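You operate a simulated robot arm through the tools that you are given. There is no shell and no other tool.

Carry out the task below with a simulated robot arm. There is one attempt and no reset: what you move stays moved.

JOB
Press the orange magnet shut and put it in the green tray.
Fine: set the press dial to the size printed on it, so that it gets no dents; leave the slide out and the other magnets alone.
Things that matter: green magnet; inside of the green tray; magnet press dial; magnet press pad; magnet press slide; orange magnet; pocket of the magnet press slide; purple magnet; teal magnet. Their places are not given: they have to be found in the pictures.

It is judged by the outcome, as a careful person would: the job done as asked, and still so three seconds after it is handed in. It fails if anything else is knocked over, pushed out of place, dropped, spilled or broken.

ROBOT AND FRAMES
A 6-joint arm with a two-finger parallel gripper, fixed in place. Base frame: the origin is at the foot of the arm, x ahead of it, y to its left, z up; the work surface is at about z = 0. Lengths are in m, angles in rad, forces in N, time in s.
With the tool pointing down near the work surface it reaches from about 0.12 to 0.5 m from the base axis. Its first joint turns from -1.257 to 1.257 rad. Payload 0.65 kg.
Tool frame: the origin (TCP) lies between the finger pads and is the grasp point; the fingertips stand 0.025 m ahead of it; z points along the fingers, y is the line along which they close. Largest opening 0.076 m; finger width 0.018, thickness 0.01; the body of the gripper, 0.036 by 0.078 m, starts 0.045 m behind the TCP.
Orientation is told as [roll, pitch, yaw] about the base's x, y, z axes, in that order, counted from this pose: with the fingers straight down and closing along the base's y, the tool's x points along the base's -x, its y along +y and its z along -z.

CONTROLS
- The arm moves only by the tool servo_tool. Its argument "moves" is a list of rows, each a list of 6 numbers: the shift along the tool's x, y, z in m, then the turn, a rotation vector about the tool's x, y, z in rad. In form: [[dx, dy, dz, rx, ry, rz], ...]. A call has 1 to 20 rows; each row shifts and turns the commanded pose from where the row before left it, along the tool's axes as they then stand. "fingers" is the closure in counts, from 0 (fully open) to 255 (shut), set as the call begins (left out, the last holds). Rows are played at 5 a second. More than 0.05 m and 0.15 rad between two rows, or a gripper value outside its range, and nothing of the call is played. A pose out of reach is approached as far as the arm can. The call stops where the force on the tool passes 70 N (or 10 N more than at its start, if that is more) or the arm is blocked; 0.2 s more then pass. Each finger travels about 0.108 m/s and halts on what it meets, pressing with about 33 N; the grip force reading is that of the motor and also rises with nothing between the fingers. The clock runs only during rows and for 0.2 s after the last one: add rows that do not move to give the fingers time. The reply holds the time, the measured pose of the TCP, the force on the tool along the base axes, the opening and the grip force, in the units named above and with some noise, with the torque about the TCP (base axes, N m) and any sound that the robot's microphone picked up.
- Cameras (640 x 400 px; columns grow to the right, rows downward): "scene" is fixed at [0.0621, 0.2714, 0.4103]; the picture's right is [-0.74, -0.67, 0.00], its down [-0.34, 0.37, -0.86] and it looks along [0.58, -0.64, -0.50] (base axes); focal length 214 px, centre (320, 200). "wrist" rides on the gripper at [0.058, 0.011, -0.081] in the tool frame; the picture's right is [-0.18, 0.98, 0.00], its down [-0.75, -0.14, -0.64] and it looks along [-0.63, -0.12, 0.77] (tool axes); focal length 243 px, centre (320, 200).
- grab_frame(camera): a new picture of that camera. No time passes.
- pixel_to_xyz(camera, pixels): there is no depth. For up to 12 entries [column, row, z] of the newest picture of that camera ("zoom" is the newest enlarged one), the place [x, y] in the base frame at which the ray of that pixel passes the height z, good to about 0.002 m. No time passes.
- enlarge(camera, box): a new picture of the part [left, top, right, bottom] of that camera's present view, enlarged. No time passes.
- hand_in(): hands the job in; it is judged then, once.

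Leave the gripper open and the arm clear of the work at the hand-in unless told otherwise.

The tools are called after "Call:" as name(argument=value, ...) on one line, values as JSON. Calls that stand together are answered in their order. servo_tool: Moves the arm, as the interface text tells. Its arguments: {"type":"object","properties":{"moves":{"type":"array"},"fingers":{"type":"number"}},"required":["moves"]} The other tools are called the same way: grab_frame (camera) takes a picture; pixel_to_xyz (camera, pixels) gives the place at which the rays of pixels pass given heights; enlarge (camera, box) takes an enlarged picture of a part of a camera's view; hand_in () hands the job in.

At the start:

```text
clock: 0.0
tcp_pos: [0.2576, -0.0467, 0.3708]
orientation: [0.0, 0.0, 0.0]
wrist_force: [-0.1, 0.0, 0.1]
ft_torque: [-0.02, -0.03, -0.01]
width: 0.0761
gripper_force: 0.2
```

scene: 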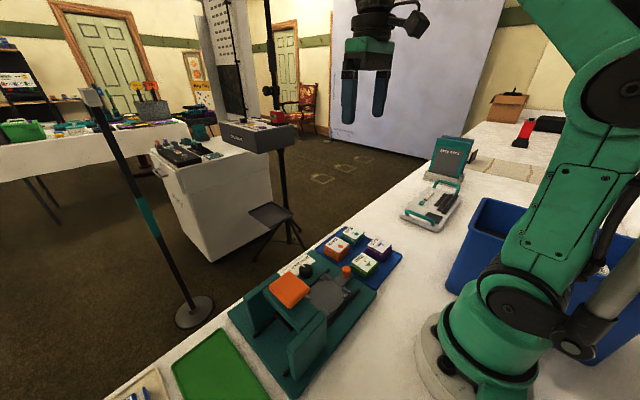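
wrist: 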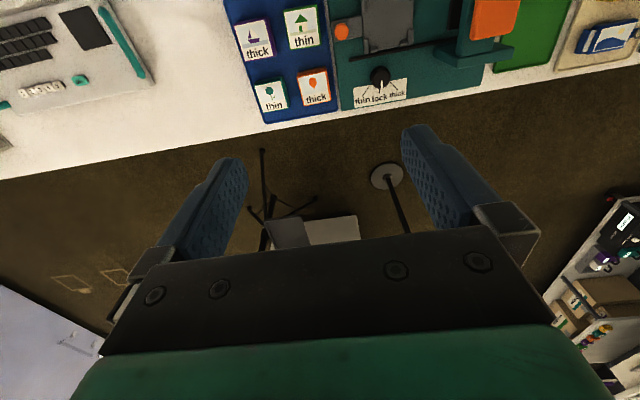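

I see a press (teal) with a black dial labelled "thin lock thick", and four magnets on a blue board. I'll enlarge both views to read the details.

Call:
enlarge(camera="wrist", box=[220, 0, 540, 130])

Call:
enlarge(camera="scene", box=[220, 210, 420, 400])

```text
2.00 times, centred on (380, 65) of wrist
```

zoom: 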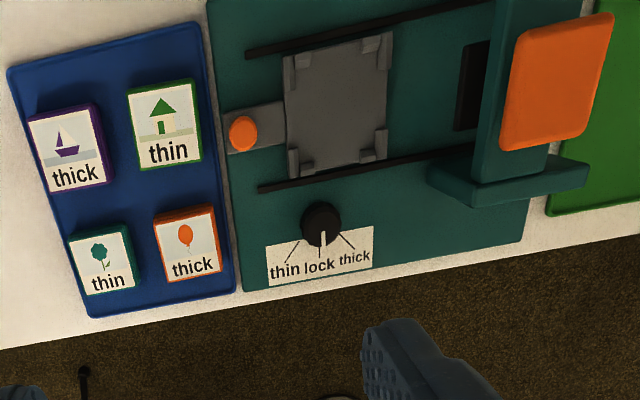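

```text
2.11 times, centred on (320, 305) of scene
```

zoom: 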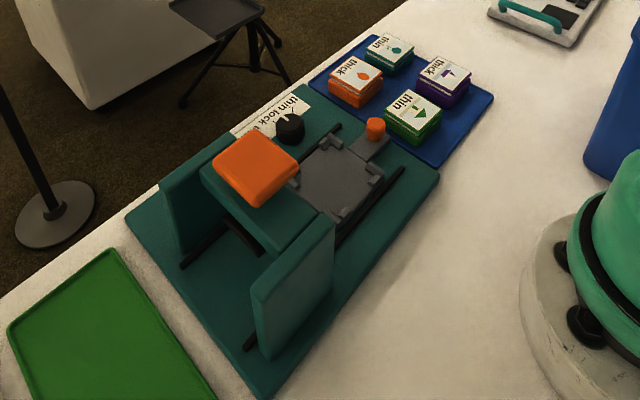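

Orange magnet reads "thick" (balloon). The dial points at "lock". The slide is out with an orange knob. Next I get rough places from the wrist and scene pictures.

Call:
pixel_to_xyz(camera="wrist", pixels=[[315, 120, 0.03], [380, 111, 0.03], [388, 52, 0.02], [341, 66, 0.04], [498, 40, 0.1], [315, 120, 0.0], [380, 111, 0.0], [388, 52, 0.0], [341, 66, 0.0], [498, 40, 0.0], [245, 0, 0.0], [265, 122, 0.0]])

Call:
pixel_to_xyz(camera="scene", pixels=[[337, 244, 0.03], [306, 270, 0.03], [329, 294, 0.02], [346, 269, 0.04], [290, 290, 0.1], [337, 244, 0.0], [306, 270, 0.0], [329, 294, 0.0], [346, 269, 0.0], [290, 290, 0.0], [228, 318, 0.0], [300, 399, 0.0]])

```text
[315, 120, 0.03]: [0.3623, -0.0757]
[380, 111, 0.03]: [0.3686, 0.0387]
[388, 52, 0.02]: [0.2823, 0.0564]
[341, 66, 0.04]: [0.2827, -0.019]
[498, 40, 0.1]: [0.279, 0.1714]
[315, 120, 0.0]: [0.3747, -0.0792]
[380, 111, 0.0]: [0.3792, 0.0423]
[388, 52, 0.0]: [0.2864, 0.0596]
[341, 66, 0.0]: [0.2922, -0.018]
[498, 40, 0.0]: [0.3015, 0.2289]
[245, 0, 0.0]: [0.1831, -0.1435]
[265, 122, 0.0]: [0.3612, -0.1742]
```

```text
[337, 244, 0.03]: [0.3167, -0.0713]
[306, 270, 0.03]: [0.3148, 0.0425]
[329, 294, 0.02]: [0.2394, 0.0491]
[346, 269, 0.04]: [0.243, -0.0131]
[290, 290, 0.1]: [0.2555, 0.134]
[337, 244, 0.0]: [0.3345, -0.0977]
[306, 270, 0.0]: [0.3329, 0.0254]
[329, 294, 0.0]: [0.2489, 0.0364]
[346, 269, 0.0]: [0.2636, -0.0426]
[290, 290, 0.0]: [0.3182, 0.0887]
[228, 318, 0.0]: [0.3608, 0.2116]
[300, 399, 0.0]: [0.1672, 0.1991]
```

My zoom-to-picture conversion was off (the enlarged view keeps the aspect ratio). I'll enlarge again and use zoom pixels directly, first from the wrist.

Call:
enlarge(camera="wrist", box=[220, 0, 380, 100])

```text
4.00 times, centred on (300, 50) of wrist
```

zoom: 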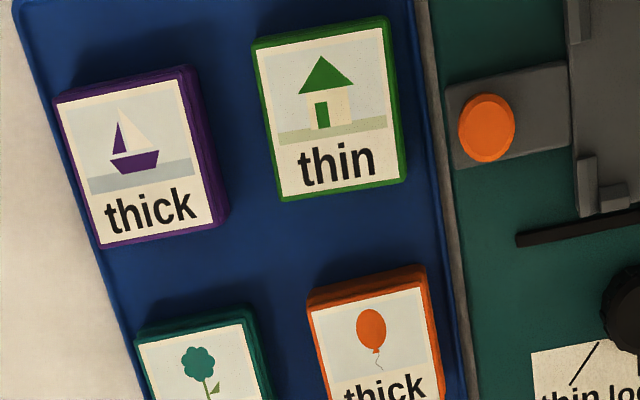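

Now rough places with the corrected pixel positions: orange magnet (313,86), knob (342,32), dial (380,75), slide centre (388,17), pad (498,5) in wrist; and the same in scene.

Call:
pixel_to_xyz(camera="wrist", pixels=[[313.5, 86, 0.03], [313.5, 86, 0.0], [380, 75, 0.03], [380, 75, 0.0], [342, 32, 0.04], [342, 32, 0.0], [388, 17, 0.02], [388, 17, 0.0], [498, 5, 0.1], [498, 5, 0.0], [255, 41, 0.03], [302, 29, 0.03]])

Call:
pixel_to_xyz(camera="scene", pixels=[[336, 247, 0.03], [336, 247, 0.0], [306, 271, 0.03], [306, 271, 0.0], [346.5, 269.5, 0.04], [346.5, 269.5, 0.0], [329.5, 295.5, 0.02], [329.5, 295.5, 0.0], [289, 290, 0.1], [289, 290, 0.0]])

```text
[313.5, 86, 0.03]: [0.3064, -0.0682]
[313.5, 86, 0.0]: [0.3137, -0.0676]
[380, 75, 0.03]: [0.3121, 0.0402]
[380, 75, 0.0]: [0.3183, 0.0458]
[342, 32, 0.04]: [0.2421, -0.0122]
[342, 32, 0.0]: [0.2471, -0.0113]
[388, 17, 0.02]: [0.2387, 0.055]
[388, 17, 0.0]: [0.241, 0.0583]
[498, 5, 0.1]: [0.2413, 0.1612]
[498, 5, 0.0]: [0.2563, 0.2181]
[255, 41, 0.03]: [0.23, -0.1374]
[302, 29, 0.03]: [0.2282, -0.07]
```

```text
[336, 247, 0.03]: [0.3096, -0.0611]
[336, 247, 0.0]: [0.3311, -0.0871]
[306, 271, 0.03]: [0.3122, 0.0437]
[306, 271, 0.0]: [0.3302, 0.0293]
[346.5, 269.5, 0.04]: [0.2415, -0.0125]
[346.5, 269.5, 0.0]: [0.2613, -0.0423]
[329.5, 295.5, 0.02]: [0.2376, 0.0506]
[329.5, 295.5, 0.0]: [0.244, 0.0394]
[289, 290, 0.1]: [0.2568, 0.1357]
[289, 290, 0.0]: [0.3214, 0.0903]
```

The two cameras agree: orange magnet ≈(0.308,-0.067, top ≈0.025), dial ≈(0.312,0.042), knob ≈(0.2415,-0.0125), slide centre ≈(0.238,0.053), pad ≈(0.239,0.147, top ≈0.125). I'll move back to x≈0.168 and y≈0.03 at the same height for a better wrist view.

Call:
servo_tool(moves=[[0.03, 0.025, 0, 0, 0, 0], [0.03, 0.025, 0, 0, 0, 0], [0.03, 0.027, 0, 0, 0, 0], [0, 0, 0, 0, 0, 0], [0, 0, 0, 0, 0, 0]], fingers=0)

Call:
grab_frame(camera="wrist")

Call:
enlarge(camera="wrist", box=[240, 20, 440, 145])

```text
clock: 1.2
tcp_pos: [0.1647, 0.0303, 0.3728]
orientation: [0.0, -0.001, 0.001]
wrist_force: [-0.6, 0.9, 0.5]
ft_torque: [0.0, 0.02, 0.01]
width: 0.076
gripper_force: 0.0
```

```text
taken
```

wrist: 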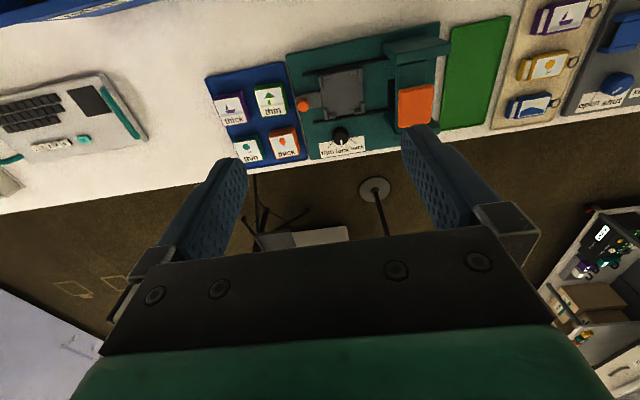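

```text
3.20 times, centred on (340, 82) of wrist
```

zoom: 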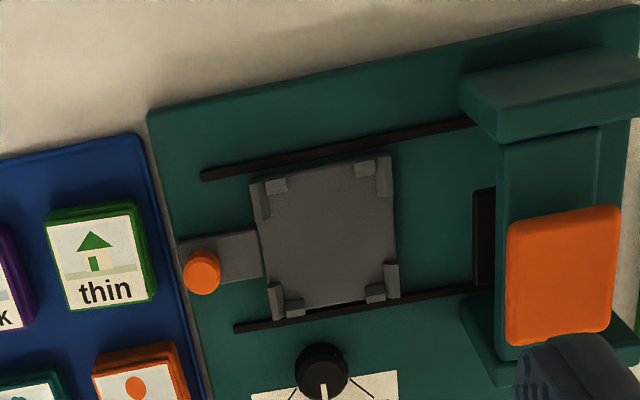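

From here the press is clearly visible. I'll measure the slide plate corners (zoom (250,182),(391,157),(272,320),(400,298)), knob top (203,270), dial top (321,368), pad corners and green magnet.

Call:
pixel_to_xyz(camera="zoom", pixels=[[250, 182, 0.02], [391, 157, 0.02], [272, 320, 0.02], [400, 298, 0.02], [203, 270, 0.04], [321, 368, 0.03], [507, 222, 0.125], [620, 206, 0.125], [506, 345, 0.125], [610, 330, 0.125], [148, 112, 0.01], [97, 265, 0.025]])

Call:
enlarge(camera="scene", box=[270, 220, 400, 300])

```text
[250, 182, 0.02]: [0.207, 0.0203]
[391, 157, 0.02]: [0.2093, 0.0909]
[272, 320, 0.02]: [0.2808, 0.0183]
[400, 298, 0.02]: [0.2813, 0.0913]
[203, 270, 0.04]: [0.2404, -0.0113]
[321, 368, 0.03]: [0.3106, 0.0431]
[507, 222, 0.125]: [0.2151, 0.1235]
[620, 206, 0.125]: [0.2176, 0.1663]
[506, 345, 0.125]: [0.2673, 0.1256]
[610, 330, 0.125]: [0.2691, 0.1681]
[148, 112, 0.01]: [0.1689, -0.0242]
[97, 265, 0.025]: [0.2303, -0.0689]
```

```text
4.92 times, centred on (335, 260) of scene
```

zoom: 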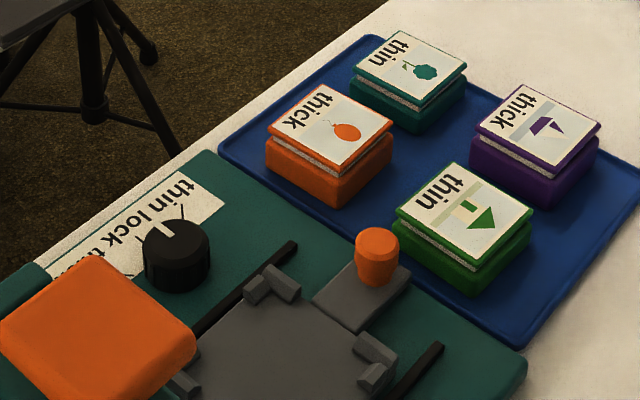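

Slide centre ≈(0.2445,0.055). Now I move above/behind the orange magnet for a close view: target TCP (0.20,-0.06,0.26).

Call:
servo_tool(moves=[[-0.009, -0.022, 0.028, 0, 0, 0], [-0.009, -0.023, 0.028, 0, 0, 0], [-0.009, -0.023, 0.028, 0, 0, 0], [-0.008, -0.022, 0.028, 0, 0, 0], [0, 0, 0, 0, 0, 0], [0, 0, 0, 0, 0, 0]])

Call:
grab_frame(camera="wrist")

Call:
enlarge(camera="wrist", box=[220, 60, 420, 185])

```text
clock: 2.6
tcp_pos: [0.2031, -0.0612, 0.2618]
orientation: [0.001, -0.002, 0.001]
wrist_force: [0.6, -0.9, 0.3]
ft_torque: [-0.01, -0.01, 0.05]
width: 0.0757
gripper_force: 0.1
```

```text
taken
```

wrist: 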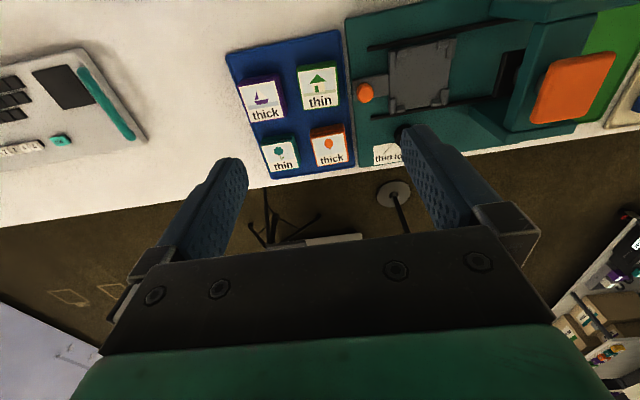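

```text
3.20 times, centred on (320, 122) of wrist
```

zoom: 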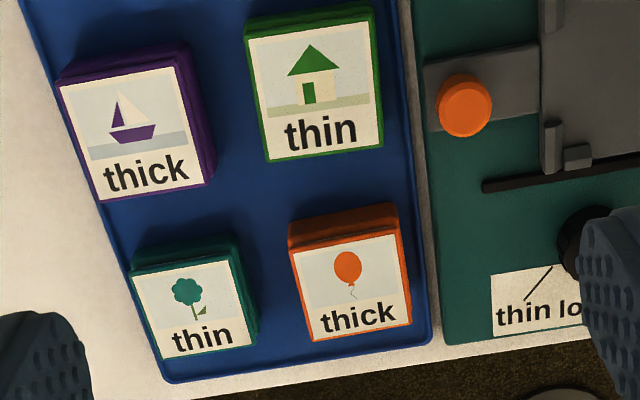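

I'll measure the top and base corners of all four magnets, assuming tops at z≈0.03, in the zoom picture.

Call:
pixel_to_xyz(camera="zoom", pixels=[[288, 253, 0.03], [400, 235, 0.03], [311, 342, 0.03], [412, 323, 0.03], [288, 226, 0.005], [395, 203, 0.005], [131, 278, 0.03], [241, 261, 0.03], [165, 360, 0.03], [255, 343, 0.03], [266, 163, 0.03], [383, 148, 0.03]])

Call:
enlarge(camera="wrist", box=[290, 110, 370, 170])

Call:
enlarge(camera="scene", box=[310, 220, 374, 260])

```text
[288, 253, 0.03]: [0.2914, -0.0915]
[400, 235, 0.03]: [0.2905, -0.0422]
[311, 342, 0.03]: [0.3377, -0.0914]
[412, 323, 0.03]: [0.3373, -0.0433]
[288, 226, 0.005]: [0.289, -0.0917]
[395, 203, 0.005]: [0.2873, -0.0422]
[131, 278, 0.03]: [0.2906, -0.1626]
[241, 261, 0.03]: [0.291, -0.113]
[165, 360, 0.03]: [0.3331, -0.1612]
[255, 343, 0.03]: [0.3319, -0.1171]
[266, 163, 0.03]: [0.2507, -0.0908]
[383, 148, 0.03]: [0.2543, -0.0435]
```

```text
6.67 times, centred on (330, 140) of wrist
```

zoom: 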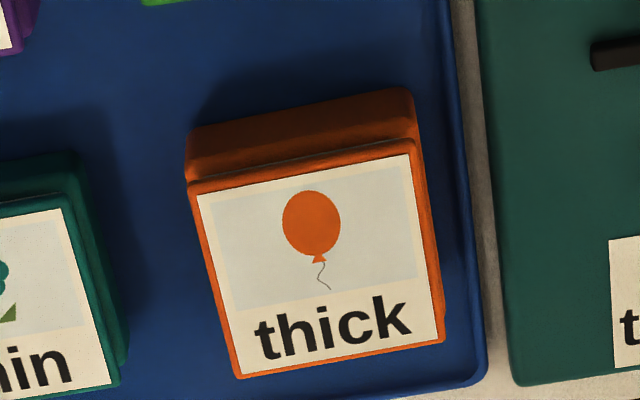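

```text
10.00 times, centred on (342, 240) of scene
```

zoom: 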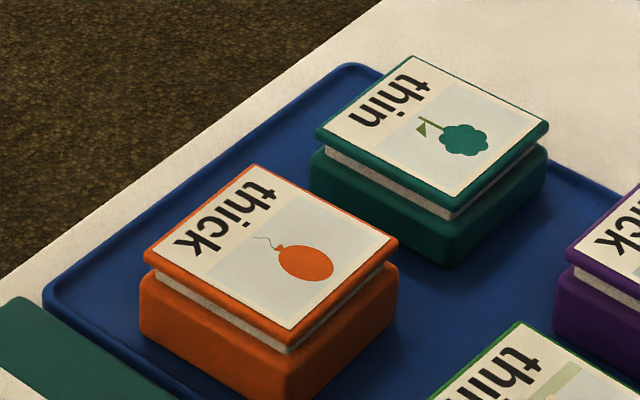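

Magnet is about 0.048 m square and axis-aligned. I'll find its top height by matching the corners in the scene zoom: (397,243),(147,250),(255,165),(290,330).

Call:
pixel_to_xyz(camera="zoom", pixels=[[397, 243, 0.03], [147, 250, 0.03], [255, 165, 0.03], [290, 330, 0.03], [397, 243, 0.04], [147, 250, 0.04], [255, 165, 0.04], [290, 330, 0.04], [140, 330, 0.005], [280, 395, 0.005], [397, 320, 0.005]])

Call:
enlarge(camera="wrist", box=[290, 110, 370, 160])

```text
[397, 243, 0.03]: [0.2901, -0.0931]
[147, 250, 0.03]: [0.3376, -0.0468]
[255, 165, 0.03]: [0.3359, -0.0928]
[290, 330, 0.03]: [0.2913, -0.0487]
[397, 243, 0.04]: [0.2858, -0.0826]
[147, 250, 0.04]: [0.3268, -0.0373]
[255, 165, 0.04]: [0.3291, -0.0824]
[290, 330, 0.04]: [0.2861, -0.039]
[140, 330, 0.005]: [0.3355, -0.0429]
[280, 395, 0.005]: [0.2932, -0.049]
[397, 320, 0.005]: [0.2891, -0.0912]
```

```text
8.00 times, centred on (330, 135) of wrist
```

zoom: 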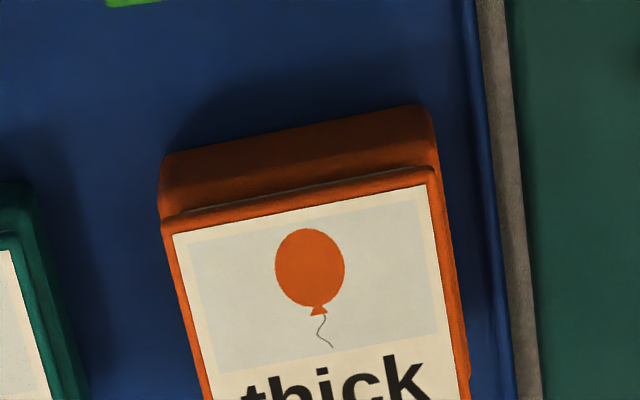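

Top of the orange magnet ≈0.031, centre ≈(0.314,-0.068). I'll do the dial first. I move to y≈0.042 to look at the dial closely.

Call:
servo_tool(moves=[[0, 0.035, 0, 0, 0, 0], [0, 0.035, 0, 0, 0, 0], [0, 0.034, 0, 0, 0, 0], [0, 0, 0, 0, 0, 0], [0, 0, 0, 0, 0, 0]])

Call:
grab_frame(camera="wrist")

Call:
enlarge(camera="wrist", box=[280, 110, 376, 170])

```text
clock: 3.8
tcp_pos: [0.2037, 0.0429, 0.263]
orientation: [-0.002, 0.0, 0.001]
wrist_force: [1.0, 0.2, -0.7]
ft_torque: [0.05, -0.01, 0.0]
width: 0.076
gripper_force: 0.0
```

```text
taken
```

wrist: 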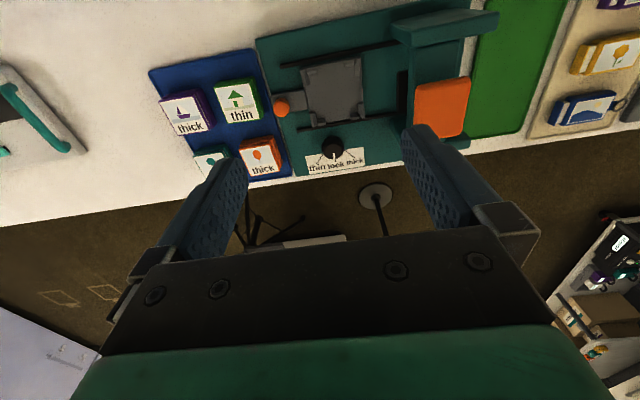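

```text
6.67 times, centred on (328, 140) of wrist
```

zoom: 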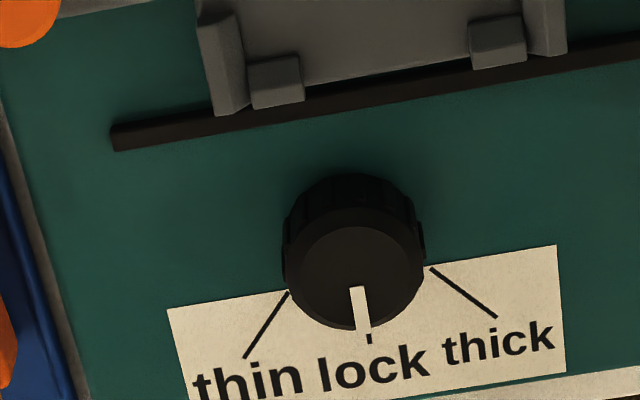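

Dial top centre at zoom (356,275), ticks: thin (288,292)-(244,357), lock (368,340), thick (430,267)-(497,317). Measure these.

Call:
pixel_to_xyz(camera="zoom", pixels=[[356, 275, 0.03], [356, 275, 0.025], [287, 275, 0.03], [424, 270, 0.03], [288, 292, 0.012], [244, 357, 0.012], [430, 267, 0.012], [497, 317, 0.012], [368, 340, 0.012], [350, 178, 0.012], [215, 115, 0.015], [567, 52, 0.015]])

Call:
enlarge(camera="scene", box=[282, 250, 346, 290])

```text
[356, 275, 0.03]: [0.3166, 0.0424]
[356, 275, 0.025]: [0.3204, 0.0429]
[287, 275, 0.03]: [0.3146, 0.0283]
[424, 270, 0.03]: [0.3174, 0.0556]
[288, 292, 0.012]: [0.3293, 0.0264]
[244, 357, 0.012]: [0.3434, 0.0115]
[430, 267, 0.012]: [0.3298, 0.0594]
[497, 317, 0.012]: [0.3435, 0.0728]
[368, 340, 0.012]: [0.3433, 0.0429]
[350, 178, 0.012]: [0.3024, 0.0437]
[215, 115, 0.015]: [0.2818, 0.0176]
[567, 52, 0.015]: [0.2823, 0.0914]
```

```text
10.00 times, centred on (314, 270) of scene
```

zoom: 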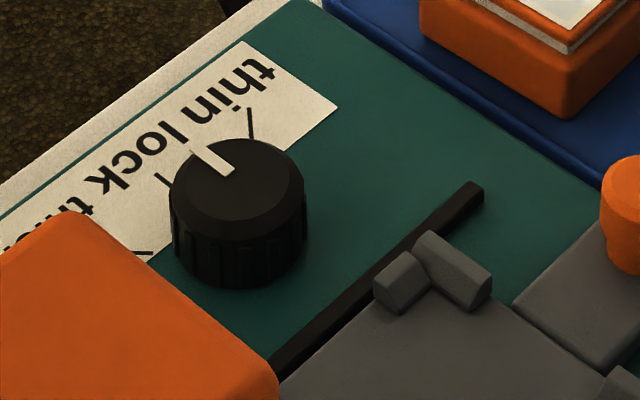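

Cross-check dial height with the scene zoom (top disc centre about (238,188), base bottom (240,285)).

Call:
pixel_to_xyz(camera="zoom", pixels=[[238, 188, 0.025], [238, 188, 0.03], [238, 188, 0.035], [240, 288, 0.01], [233, 174, 0.03], [193, 152, 0.03]])

```text
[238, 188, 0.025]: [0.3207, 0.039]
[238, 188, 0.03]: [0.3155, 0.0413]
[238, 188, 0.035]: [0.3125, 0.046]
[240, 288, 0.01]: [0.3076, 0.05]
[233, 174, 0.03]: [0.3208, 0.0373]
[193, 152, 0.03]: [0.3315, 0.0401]
```

Dial centre ≈(0.3155,0.043), top ≈0.031, radius ≈0.014; ticks at about ±45°. Before descending I check the frame posts' extents in the wrist picture.

Call:
grab_frame(camera="scene")

Call:
enlarge(camera="wrist", box=[360, 0, 520, 100])

Call:
enlarge(camera="wrist", box=[380, 60, 540, 160])

Call:
enlarge(camera="scene", box=[220, 250, 348, 400])

```text
taken
```

scene: 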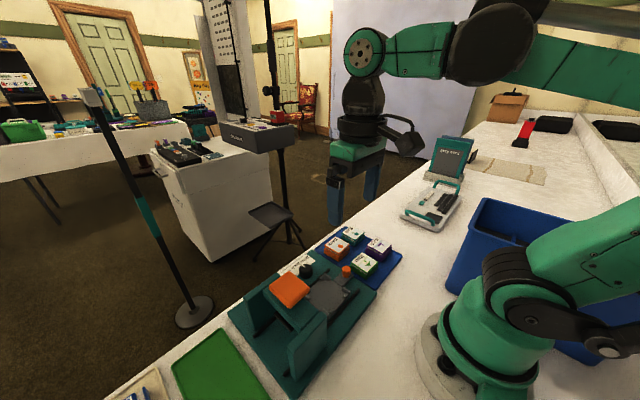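

```text
4.00 times, centred on (440, 50) of wrist
```

zoom: 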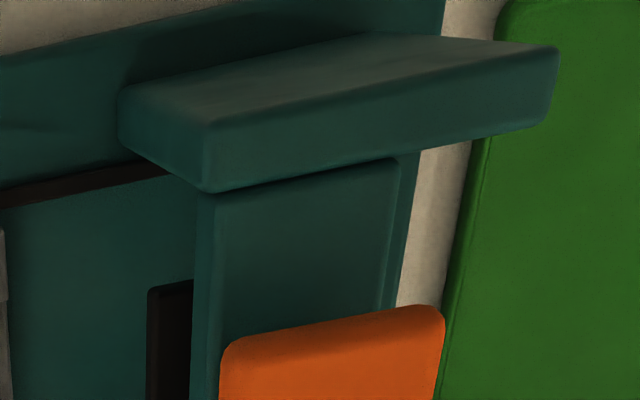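

```text
4.00 times, centred on (460, 110) of wrist
```

zoom: 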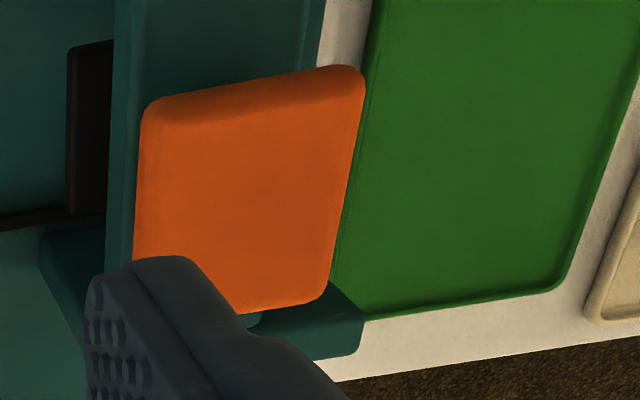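

```text
2.67 times, centred on (284, 325) of scene
```

zoom: 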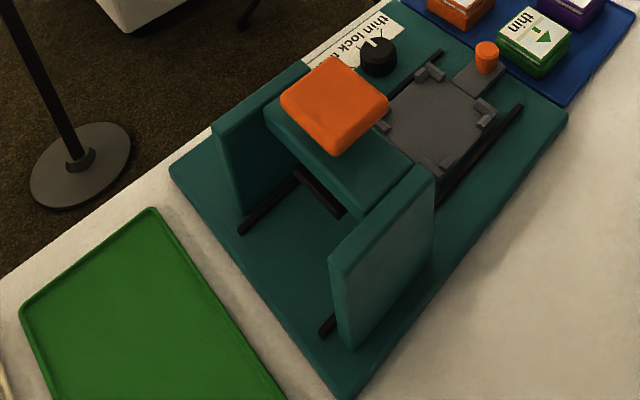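

Check slab corners: -x slab top (330,240),(432,172), +x slab top (216,125),(305,62) at z≈0.1 and bottoms, plus the tray corners (150,208),(22,312),(285,399) at z≈0.005.

Call:
pixel_to_xyz(camera="zoom", pixels=[[330, 243, 0.1], [432, 174, 0.1], [345, 348, 0.01], [430, 265, 0.01], [216, 125, 0.1], [305, 62, 0.1], [240, 215, 0.01], [153, 210, 0.005], [22, 312, 0.005], [283, 397, 0.005]])

Call:
pixel_to_xyz(camera="wrist", pixels=[[411, 47, 0.1], [499, 11, 0.1], [390, 22, 0.1], [485, 2, 0.005], [472, 135, 0.005], [523, 130, 0.005], [567, 0, 0.005], [413, 85, 0.125], [463, 133, 0.125], [417, 137, 0.125], [470, 78, 0.125]])

```text
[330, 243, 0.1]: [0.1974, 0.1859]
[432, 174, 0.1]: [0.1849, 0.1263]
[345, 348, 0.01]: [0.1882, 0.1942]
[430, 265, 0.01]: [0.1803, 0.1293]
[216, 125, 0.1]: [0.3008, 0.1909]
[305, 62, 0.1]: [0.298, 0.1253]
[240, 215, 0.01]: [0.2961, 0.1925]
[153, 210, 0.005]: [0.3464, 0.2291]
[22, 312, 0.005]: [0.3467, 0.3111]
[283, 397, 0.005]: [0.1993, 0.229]
```

```text
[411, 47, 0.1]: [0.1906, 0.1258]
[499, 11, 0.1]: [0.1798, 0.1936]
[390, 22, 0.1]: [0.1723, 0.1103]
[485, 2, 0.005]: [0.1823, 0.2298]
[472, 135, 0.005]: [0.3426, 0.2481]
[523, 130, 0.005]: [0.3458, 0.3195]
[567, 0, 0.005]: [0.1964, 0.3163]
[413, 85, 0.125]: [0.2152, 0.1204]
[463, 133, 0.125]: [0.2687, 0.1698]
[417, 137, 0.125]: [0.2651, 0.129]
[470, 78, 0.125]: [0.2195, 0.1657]
```

Slabs stand at y 0.127–0.193, tray interior ≈ x 0.20–0.34, y 0.235–0.31. The dial is clear for a grasp closing along y. I move above the dial at z≈0.11 with fingers at about 0.05 opening and check.

Call:
servo_tool(moves=[[-0.028, 0, 0, 0, 0, 0], [-0.028, 0, 0, 0, 0, 0], [-0.028, 0, 0.02, 0, 0, 0], [-0.028, 0, 0.03, 0, 0, 0], [0, 0, 0.035, 0, 0, 0], [0, 0, 0.035, 0, 0, 0], [0, 0, 0.033, 0, 0, 0], [0, 0, 0, 0, 0, 0], [0, 0, 0, 0, 0, 0], [0, 0, 0, 0, 0, 0]], fingers=87)

Call:
grab_frame(camera="wrist")

Call:
grab_frame(camera="scene")

```text
clock: 6.0
tcp_pos: [0.3143, 0.0435, 0.1077]
orientation: [0.0, 0.0, -0.002]
wrist_force: [-0.1, 0.7, -0.4]
ft_torque: [0.03, -0.04, 0.01]
width: 0.05
gripper_force: 0.0
```

```text
taken
```

wrist: 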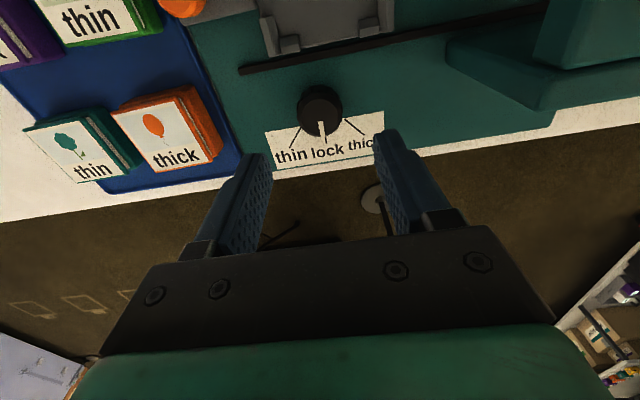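

```text
taken
```

scene: 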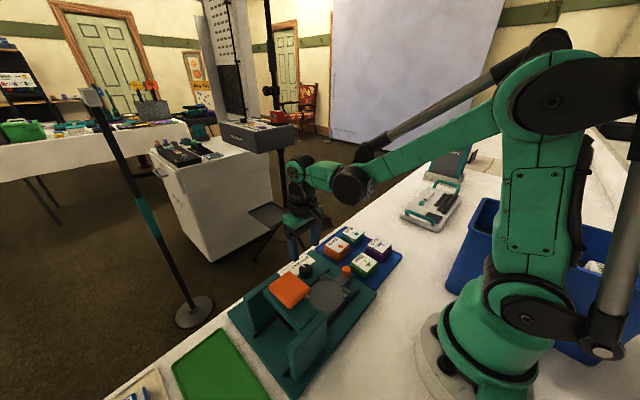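

Dial top in the wrist picture is about (321,112). Measure it from this closer pose.

Call:
enlarge(camera="wrist", box=[260, 70, 388, 150])

```text
5.00 times, centred on (324, 110) of wrist
```

zoom: 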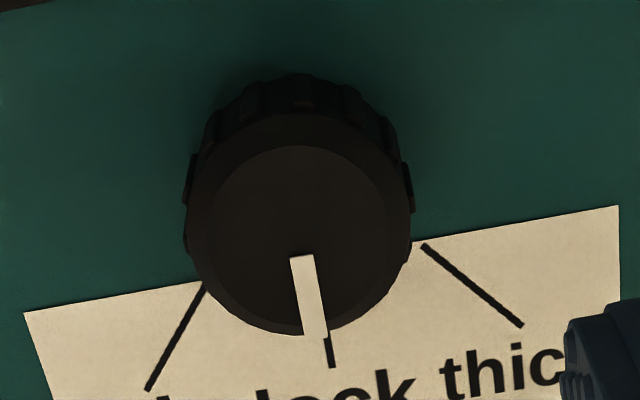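

Call:
pixel_to_xyz(camera="zoom", pixels=[[300, 223, 0.031], [187, 225, 0.029], [413, 215, 0.029], [303, 256, 0.031], [316, 336, 0.031], [300, 75, 0.011]])

```text
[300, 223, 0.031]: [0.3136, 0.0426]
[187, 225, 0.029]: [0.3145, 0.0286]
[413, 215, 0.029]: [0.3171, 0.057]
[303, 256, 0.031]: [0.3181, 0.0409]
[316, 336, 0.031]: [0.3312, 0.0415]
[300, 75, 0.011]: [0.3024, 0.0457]
```

Dial centre (0.3145,0.0427); the tool is right above it. Descend to TCP z≈0.042, then close on the dial.

Call:
servo_tool(moves=[[0, -0.0007, 0.022, 0, 0, 0], [0, 0, 0.022, 0, 0, 0], [0, 0, 0.021, 0, 0, 0], [0, 0, 0, 0, 0, 0], [0, 0, 0, 0, 0, 0]])

Call:
grab_frame(camera="wrist")

```text
clock: 7.2
tcp_pos: [0.3164, 0.045, 0.0409]
orientation: [0.001, -0.001, 0.002]
wrist_force: [-0.3, 0.4, 0.4]
ft_torque: [0.01, 0.01, -0.02]
width: 0.05
gripper_force: 0.0
```

```text
taken
```

wrist: 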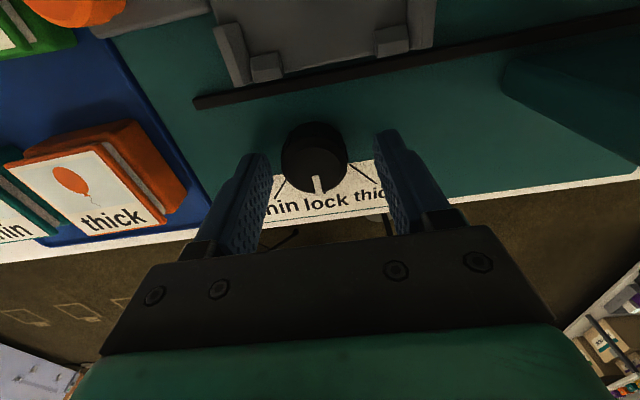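

The dial sits between the fingertips. Close on it.

Call:
servo_tool(moves=[[0, 0, 0, 0, 0, 0], [0, 0, 0, 0, 0, 0], [0, 0, 0, 0, 0, 0]], fingers=190)

Call:
grab_frame(camera="wrist")

```text
clock: 8.0
tcp_pos: [0.3155, 0.0443, 0.0417]
orientation: [-0.002, 0.0, 0.0]
wrist_force: [1.4, -17.4, -5.9]
ft_torque: [-0.33, 0.0, 0.0]
width: 0.0338
gripper_force: 9.1
```

```text
taken
```

wrist: 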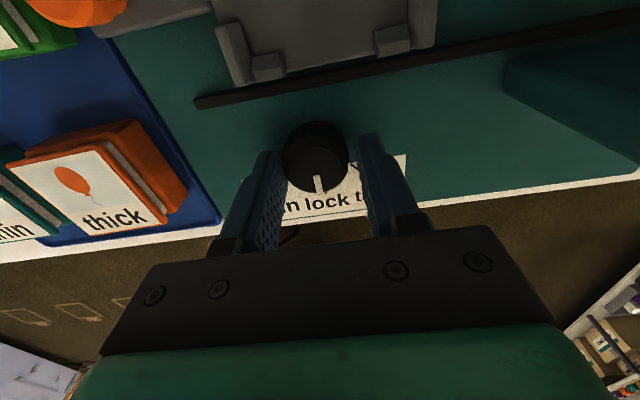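

The −y finger touched first (force −17 N in y): the tool is about 2–3 mm too far in +y. Shift −y by 0.0025 while gripping.

Call:
servo_tool(moves=[[0, -0.0015, 0, 0, 0, 0], [0, -0.001, 0, 0, 0, 0], [0, 0, 0, 0, 0, 0]], fingers=200)

```text
clock: 8.8
tcp_pos: [0.3149, 0.043, 0.0424]
orientation: [0.002, -0.001, 0.001]
wrist_force: [7.9, -6.2, 9.0]
ft_torque: [-0.17, 0.08, 0.02]
width: 0.0291
gripper_force: 43.2
```

Gripped (width 0.029). Now turn from lock toward thick: counter-clockwise seen from above, i.e. −0.785 rad about tool z.

Call:
servo_tool(moves=[[0, 0, 0, 0, 0, -0.131], [0, 0, 0, 0, 0, -0.131], [0, 0, 0, 0, 0, -0.131], [0, 0, 0, 0, 0, -0.131], [0, 0, 0, 0, 0, -0.131], [0, 0, 0, 0, 0, -0.131], [0, 0, 0, 0, 0, 0]])

Call:
grab_frame(camera="wrist")

Call:
enlarge(camera="scene", box=[270, 240, 350, 290])

```text
clock: 10.4
tcp_pos: [0.3134, 0.0402, 0.0423]
orientation: [-0.001, -0.005, 0.79]
wrist_force: [18.0, 1.7, 7.8]
ft_torque: [0.92, -1.13, -0.04]
width: 0.0293
gripper_force: 43.1
```

```text
taken
```

wrist: 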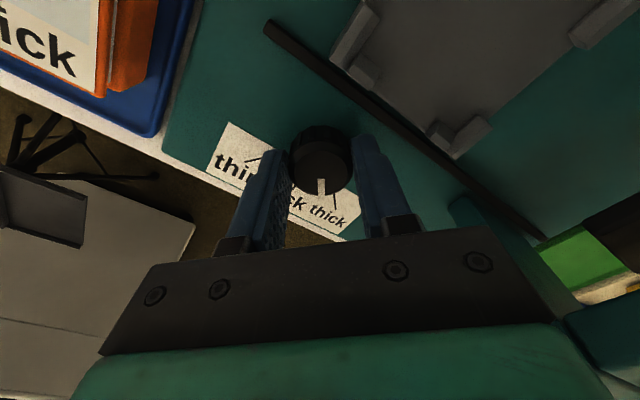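

```text
8.00 times, centred on (310, 265) of scene
```

zoom: 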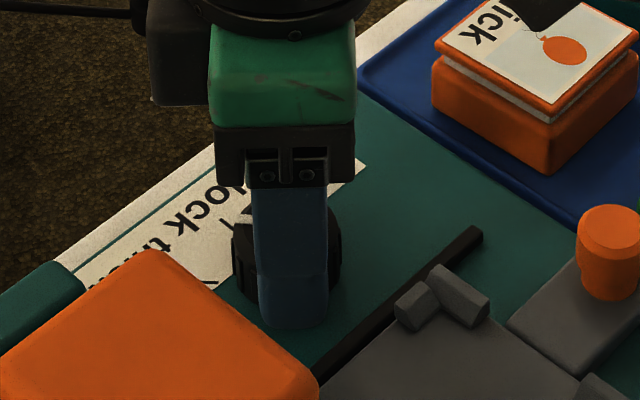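

The dial turned with the gripper. Enlarge the wrist view to check the pointer against the thick tick.

Call:
enlarge(camera="wrist", box=[260, 120, 372, 190])

Call:
enlarge(camera="wrist", box=[270, 160, 366, 220])

```text
5.71 times, centred on (316, 155) of wrist
```

zoom: 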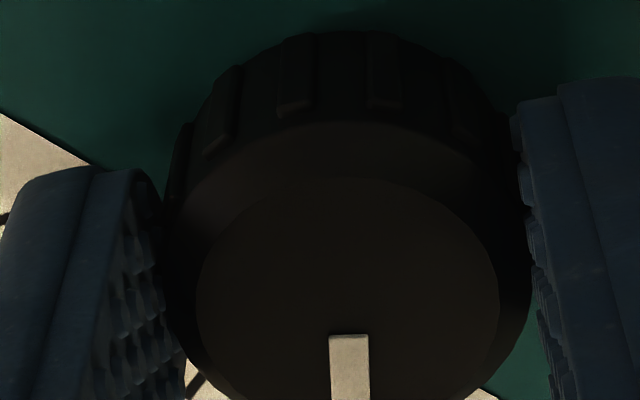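

```text
6.67 times, centred on (318, 190) of wrist
```

zoom: 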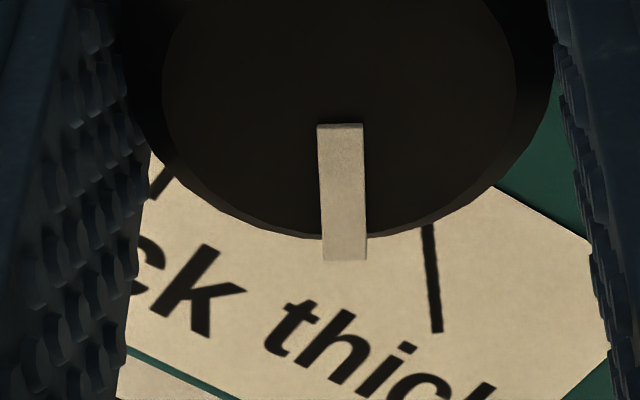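

The tick is right of the pointer; check angles in base coordinates (pointer base (342,125), tip (344,258) at z 0.031; tick (428,225)-(437,332) at z 0.012).

Call:
pixel_to_xyz(camera="zoom", pixels=[[341, 125, 0.032], [344, 258, 0.032], [428, 225, 0.012], [437, 332, 0.012], [165, 80, 0.029], [552, 80, 0.029]])

```text
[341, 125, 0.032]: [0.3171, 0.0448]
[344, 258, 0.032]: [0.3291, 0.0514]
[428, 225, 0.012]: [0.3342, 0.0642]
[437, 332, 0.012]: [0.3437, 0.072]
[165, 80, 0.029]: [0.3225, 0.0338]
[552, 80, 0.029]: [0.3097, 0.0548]
```

The pointer stands at ≈29°, the thick tick at ≈45°: the fingers slipped a bit. I turn a further −0.28 rad, recentering slightly.

Call:
servo_tool(moves=[[0, 0, 0, 0, 0, -0.1], [0, 0, 0, 0, 0, -0.1], [0, 0, 0, 0, 0, -0.08], [0, 0, 0, 0, 0, 0]])

Call:
enlarge(camera="wrist", box=[270, 150, 366, 210])

```text
clock: 11.4
tcp_pos: [0.3149, 0.0406, 0.0404]
orientation: [-0.006, 0.0, 1.067]
wrist_force: [31.3, -19.3, 36.8]
ft_torque: [-0.55, -0.77, -0.07]
width: 0.0289
gripper_force: 43.4
```

```text
6.67 times, centred on (318, 180) of wrist
```

zoom: 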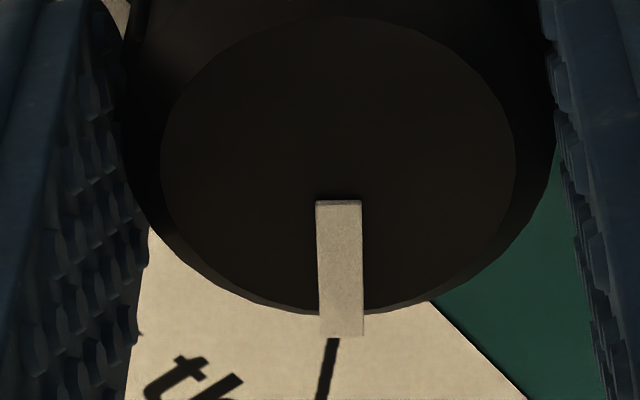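

Now the pointer lies over the tick line. Measure (pointer (339,202)-(343,335); tick (333,340)-(322,400)).

Call:
pixel_to_xyz(camera="zoom", pixels=[[339, 202, 0.032], [343, 335, 0.032], [333, 340, 0.012], [322, 400, 0.012]])

```text
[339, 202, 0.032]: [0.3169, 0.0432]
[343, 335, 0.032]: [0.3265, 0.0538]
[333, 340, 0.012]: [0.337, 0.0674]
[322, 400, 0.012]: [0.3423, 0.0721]
```

Pointer at ≈47°, at the thick tick. Release, then raise and look.

Call:
servo_tool(moves=[[0, 0, 0, 0, 0, 0], [0, 0, 0, 0, 0, 0], [0, 0, 0, 0, 0, 0]], fingers=90)

Call:
grab_frame(camera="wrist")

```text
clock: 12.2
tcp_pos: [0.3128, 0.0414, 0.0414]
orientation: [0.001, 0.001, 1.067]
wrist_force: [-0.3, -0.3, 0.2]
ft_torque: [-0.03, -0.03, -0.03]
width: 0.049
gripper_force: 0.0
```

```text
taken
```

wrist: 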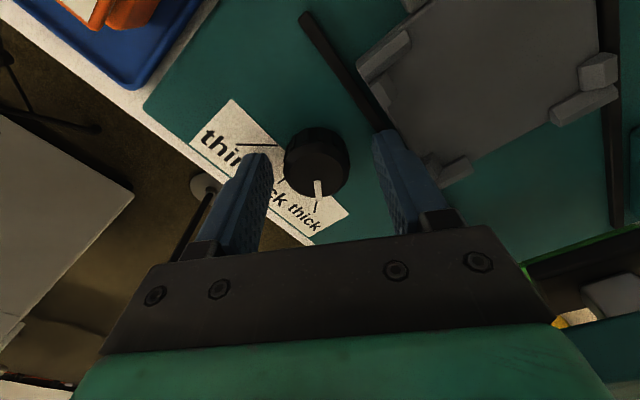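

No forces. Raise 0.12 m straight up and check the dial.

Call:
servo_tool(moves=[[0, 0, -0.03, 0, 0, 0], [0, 0, -0.03, 0, 0, 0], [0, 0, -0.03, 0, 0, 0], [0, 0, -0.03, 0, 0, 0], [0, 0, 0, 0, 0, 0]])

Call:
grab_frame(camera="wrist")

Call:
enlarge(camera="wrist", box=[260, 90, 372, 160])

Call:
enlarge(camera="scene", box=[270, 240, 350, 290])

```text
clock: 13.4
tcp_pos: [0.3146, 0.0393, 0.1622]
orientation: [-0.001, 0.0, 1.067]
wrist_force: [-0.3, 0.3, 0.3]
ft_torque: [-0.01, 0.03, 0.0]
width: 0.049
gripper_force: 0.1
```

```text
taken
```

wrist: 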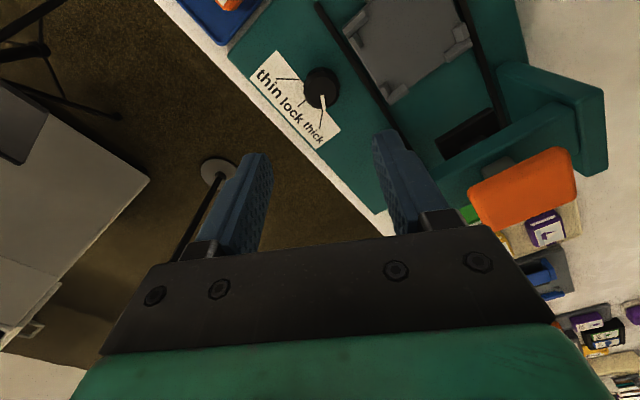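

```text
5.71 times, centred on (316, 125) of wrist
```

zoom: 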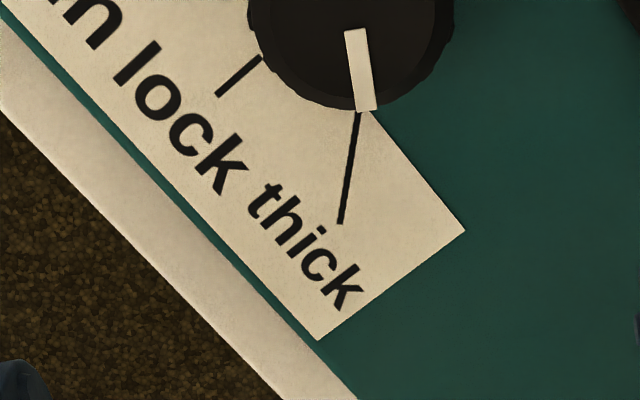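

```text
8.00 times, centred on (310, 265) of scene
```

zoom: 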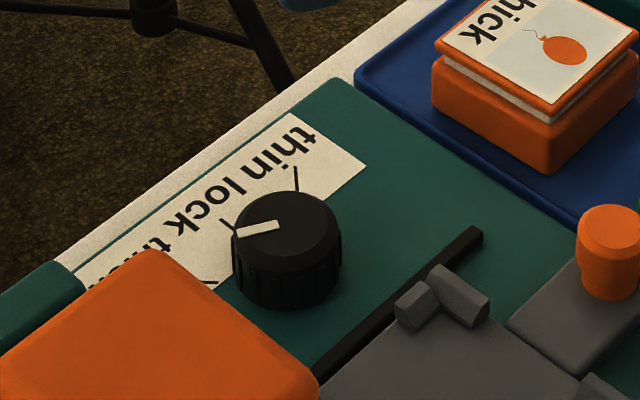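

Compute the pointer direction from the scene zoom (278,226)-(238,235) at z 0.032.

Call:
pixel_to_xyz(camera="zoom", pixels=[[278, 226, 0.032], [238, 235, 0.032], [288, 225, 0.032], [215, 282, 0.012], [297, 190, 0.012], [296, 168, 0.012]])

Call:
enlarge(camera="wrist", box=[260, 50, 372, 120])

```text
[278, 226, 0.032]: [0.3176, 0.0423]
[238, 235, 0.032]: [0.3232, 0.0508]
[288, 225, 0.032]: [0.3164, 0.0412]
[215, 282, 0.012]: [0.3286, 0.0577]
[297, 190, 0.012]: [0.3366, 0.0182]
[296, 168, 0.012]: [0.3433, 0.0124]
```

```text
5.71 times, centred on (316, 85) of wrist
```

zoom: 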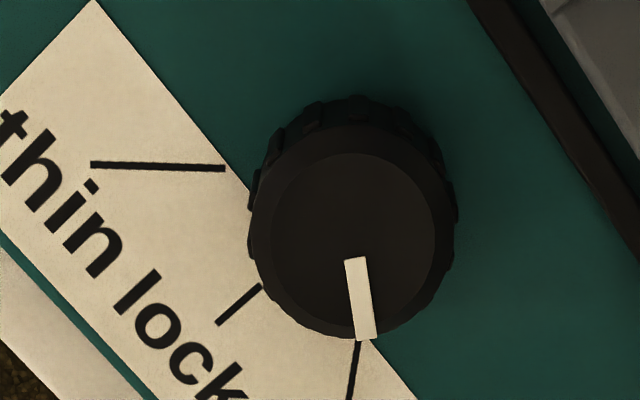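

Call:
pixel_to_xyz(camera="zoom", pixels=[[355, 258, 0.032], [366, 338, 0.032], [354, 238, 0.032], [352, 235, 0.031], [360, 345, 0.012], [349, 398, 0.012], [225, 168, 0.012], [92, 164, 0.012]])

```text
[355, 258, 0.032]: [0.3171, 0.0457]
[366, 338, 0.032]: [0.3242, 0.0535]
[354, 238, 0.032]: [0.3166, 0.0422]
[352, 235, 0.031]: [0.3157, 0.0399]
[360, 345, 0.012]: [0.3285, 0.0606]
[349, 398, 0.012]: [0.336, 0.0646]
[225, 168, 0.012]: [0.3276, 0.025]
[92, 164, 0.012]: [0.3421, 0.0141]
```

Pointer ≈47° — thick. Now rotate to yaw 90° (fingers close along x, camera on −y side) and move over the orange magnet at height 0.16, fingers to ≈0.066.

Call:
servo_tool(moves=[[0, 0, 0, 0, 0, -0.126], [0, 0, 0, 0, 0, -0.126], [0, 0, 0, 0, 0, -0.126], [0, 0, 0, 0, 0, -0.126], [0.036, 0, 0, 0, 0, 0], [0.036, 0, 0, 0, 0, 0], [0.035, 0, 0, 0, 0, 0], [0, 0, 0, 0, 0, 0], [0, 0, 0, 0, 0, 0]], fingers=33)

Call:
grab_frame(camera="wrist")

Call:
enlarge(camera="wrist", box=[240, 40, 400, 140])

```text
clock: 15.4
tcp_pos: [0.3134, -0.0667, 0.1617]
orientation: [0.002, 0.002, 1.569]
wrist_force: [-0.5, 0.3, 0.8]
ft_torque: [-0.04, -0.01, 0.04]
width: 0.0662
gripper_force: 0.0
```

```text
taken
```

wrist: 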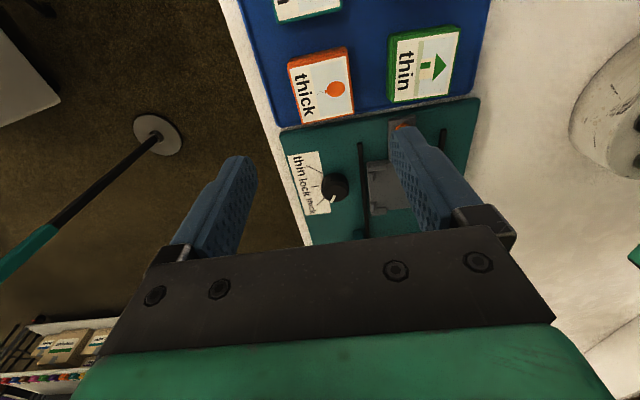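

```text
4.00 times, centred on (320, 90) of wrist
```

zoom: 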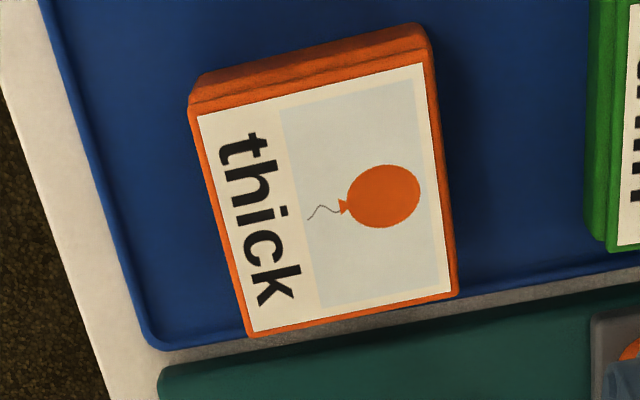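

Top corners in zoom: (193,113), (428,62), (250,337), (457,293). Measure at z=0.031, plus the green magnet's near edge (605,240).

Call:
pixel_to_xyz(camera="zoom", pixels=[[193, 113, 0.031], [428, 62, 0.031], [250, 337, 0.031], [457, 293, 0.031], [585, 225, 0.01], [608, 250, 0.031], [193, 90, 0.01], [420, 28, 0.01]])

```text
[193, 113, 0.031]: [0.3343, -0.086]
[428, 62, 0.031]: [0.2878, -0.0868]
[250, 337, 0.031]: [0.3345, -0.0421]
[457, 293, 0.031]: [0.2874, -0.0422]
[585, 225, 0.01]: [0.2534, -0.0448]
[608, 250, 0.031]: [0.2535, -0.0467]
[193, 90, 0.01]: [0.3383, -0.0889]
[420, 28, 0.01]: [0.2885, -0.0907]
```

Centre ≈(0.3125,−0.066): tool is above it. Green's near edge is x≈0.2535; the finger's outer face would be at ≈0.270. Descend to z≈0.062 first and look.

Call:
servo_tool(moves=[[0, 0, 0.034, 0, 0, 0], [0, 0, 0.033, 0, 0, 0], [0, 0, 0.033, 0, 0, 0], [0, 0, 0, 0, 0, 0], [0, 0, 0, 0, 0, 0]])

Call:
grab_frame(camera="wrist")

Call:
enlarge(camera="scene", box=[280, 210, 400, 285])

```text
clock: 16.6
tcp_pos: [0.3135, -0.0651, 0.0604]
orientation: [-0.001, 0.001, 1.571]
wrist_force: [-0.1, 0.0, 0.3]
ft_torque: [0.0, 0.04, 0.01]
width: 0.0663
gripper_force: 0.0
```

```text
taken
```

wrist: 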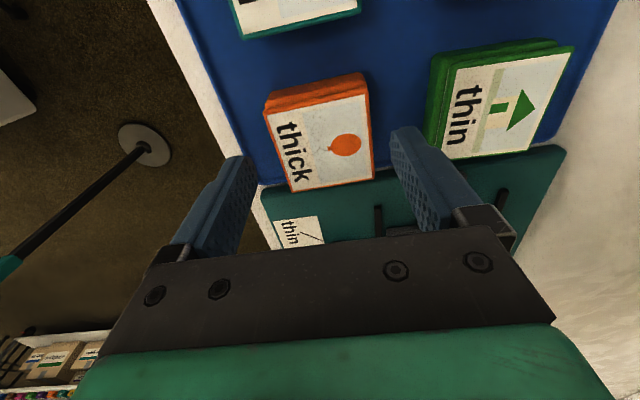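

```text
5.33 times, centred on (340, 248) of scene
```

zoom: 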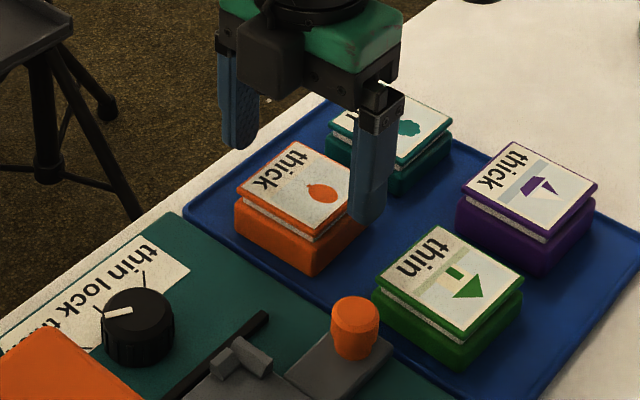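

Clear on both sides. Descend 0.024 so the tips reach z≈0.012.

Call:
servo_tool(moves=[[0, 0, 0.012, 0, 0, 0], [0, 0, 0.012, 0, 0, 0], [0, 0, 0, 0, 0, 0]])

Call:
grab_frame(camera="wrist")

Call:
enlarge(camera="scene", box=[280, 210, 400, 285])

```text
clock: 17.4
tcp_pos: [0.3132, -0.066, 0.0361]
orientation: [0.001, 0.001, 1.57]
wrist_force: [-0.5, -0.2, 0.4]
ft_torque: [0.0, -0.02, -0.03]
width: 0.0663
gripper_force: 0.1
```

```text
taken
```

wrist: 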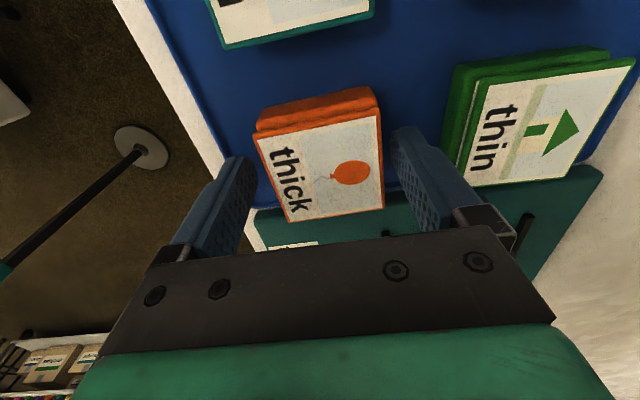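

```text
5.33 times, centred on (340, 248) of scene
```

zoom: 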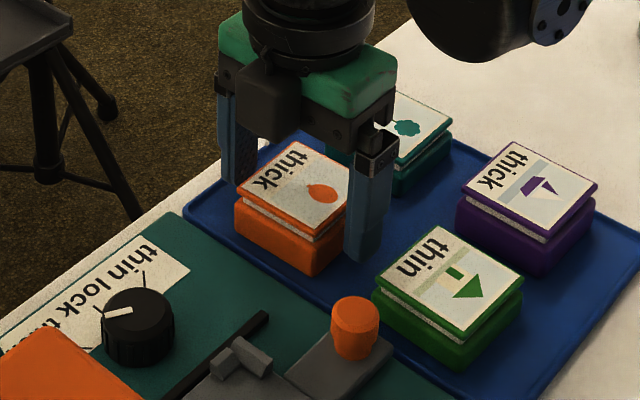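

Fingers straddle the magnet's lower casing. Close gently (count 120).

Call:
servo_tool(moves=[[0, 0, 0, 0, 0, 0], [0, 0, 0, 0, 0, 0], [0, 0, 0, 0, 0, 0]], fingers=120)

```text
clock: 18.2
tcp_pos: [0.3138, -0.0647, 0.0359]
orientation: [0.0, 0.0, 1.57]
wrist_force: [-1.2, 0.3, 0.2]
ft_torque: [-0.01, -0.02, -0.02]
width: 0.049
gripper_force: 32.9
```

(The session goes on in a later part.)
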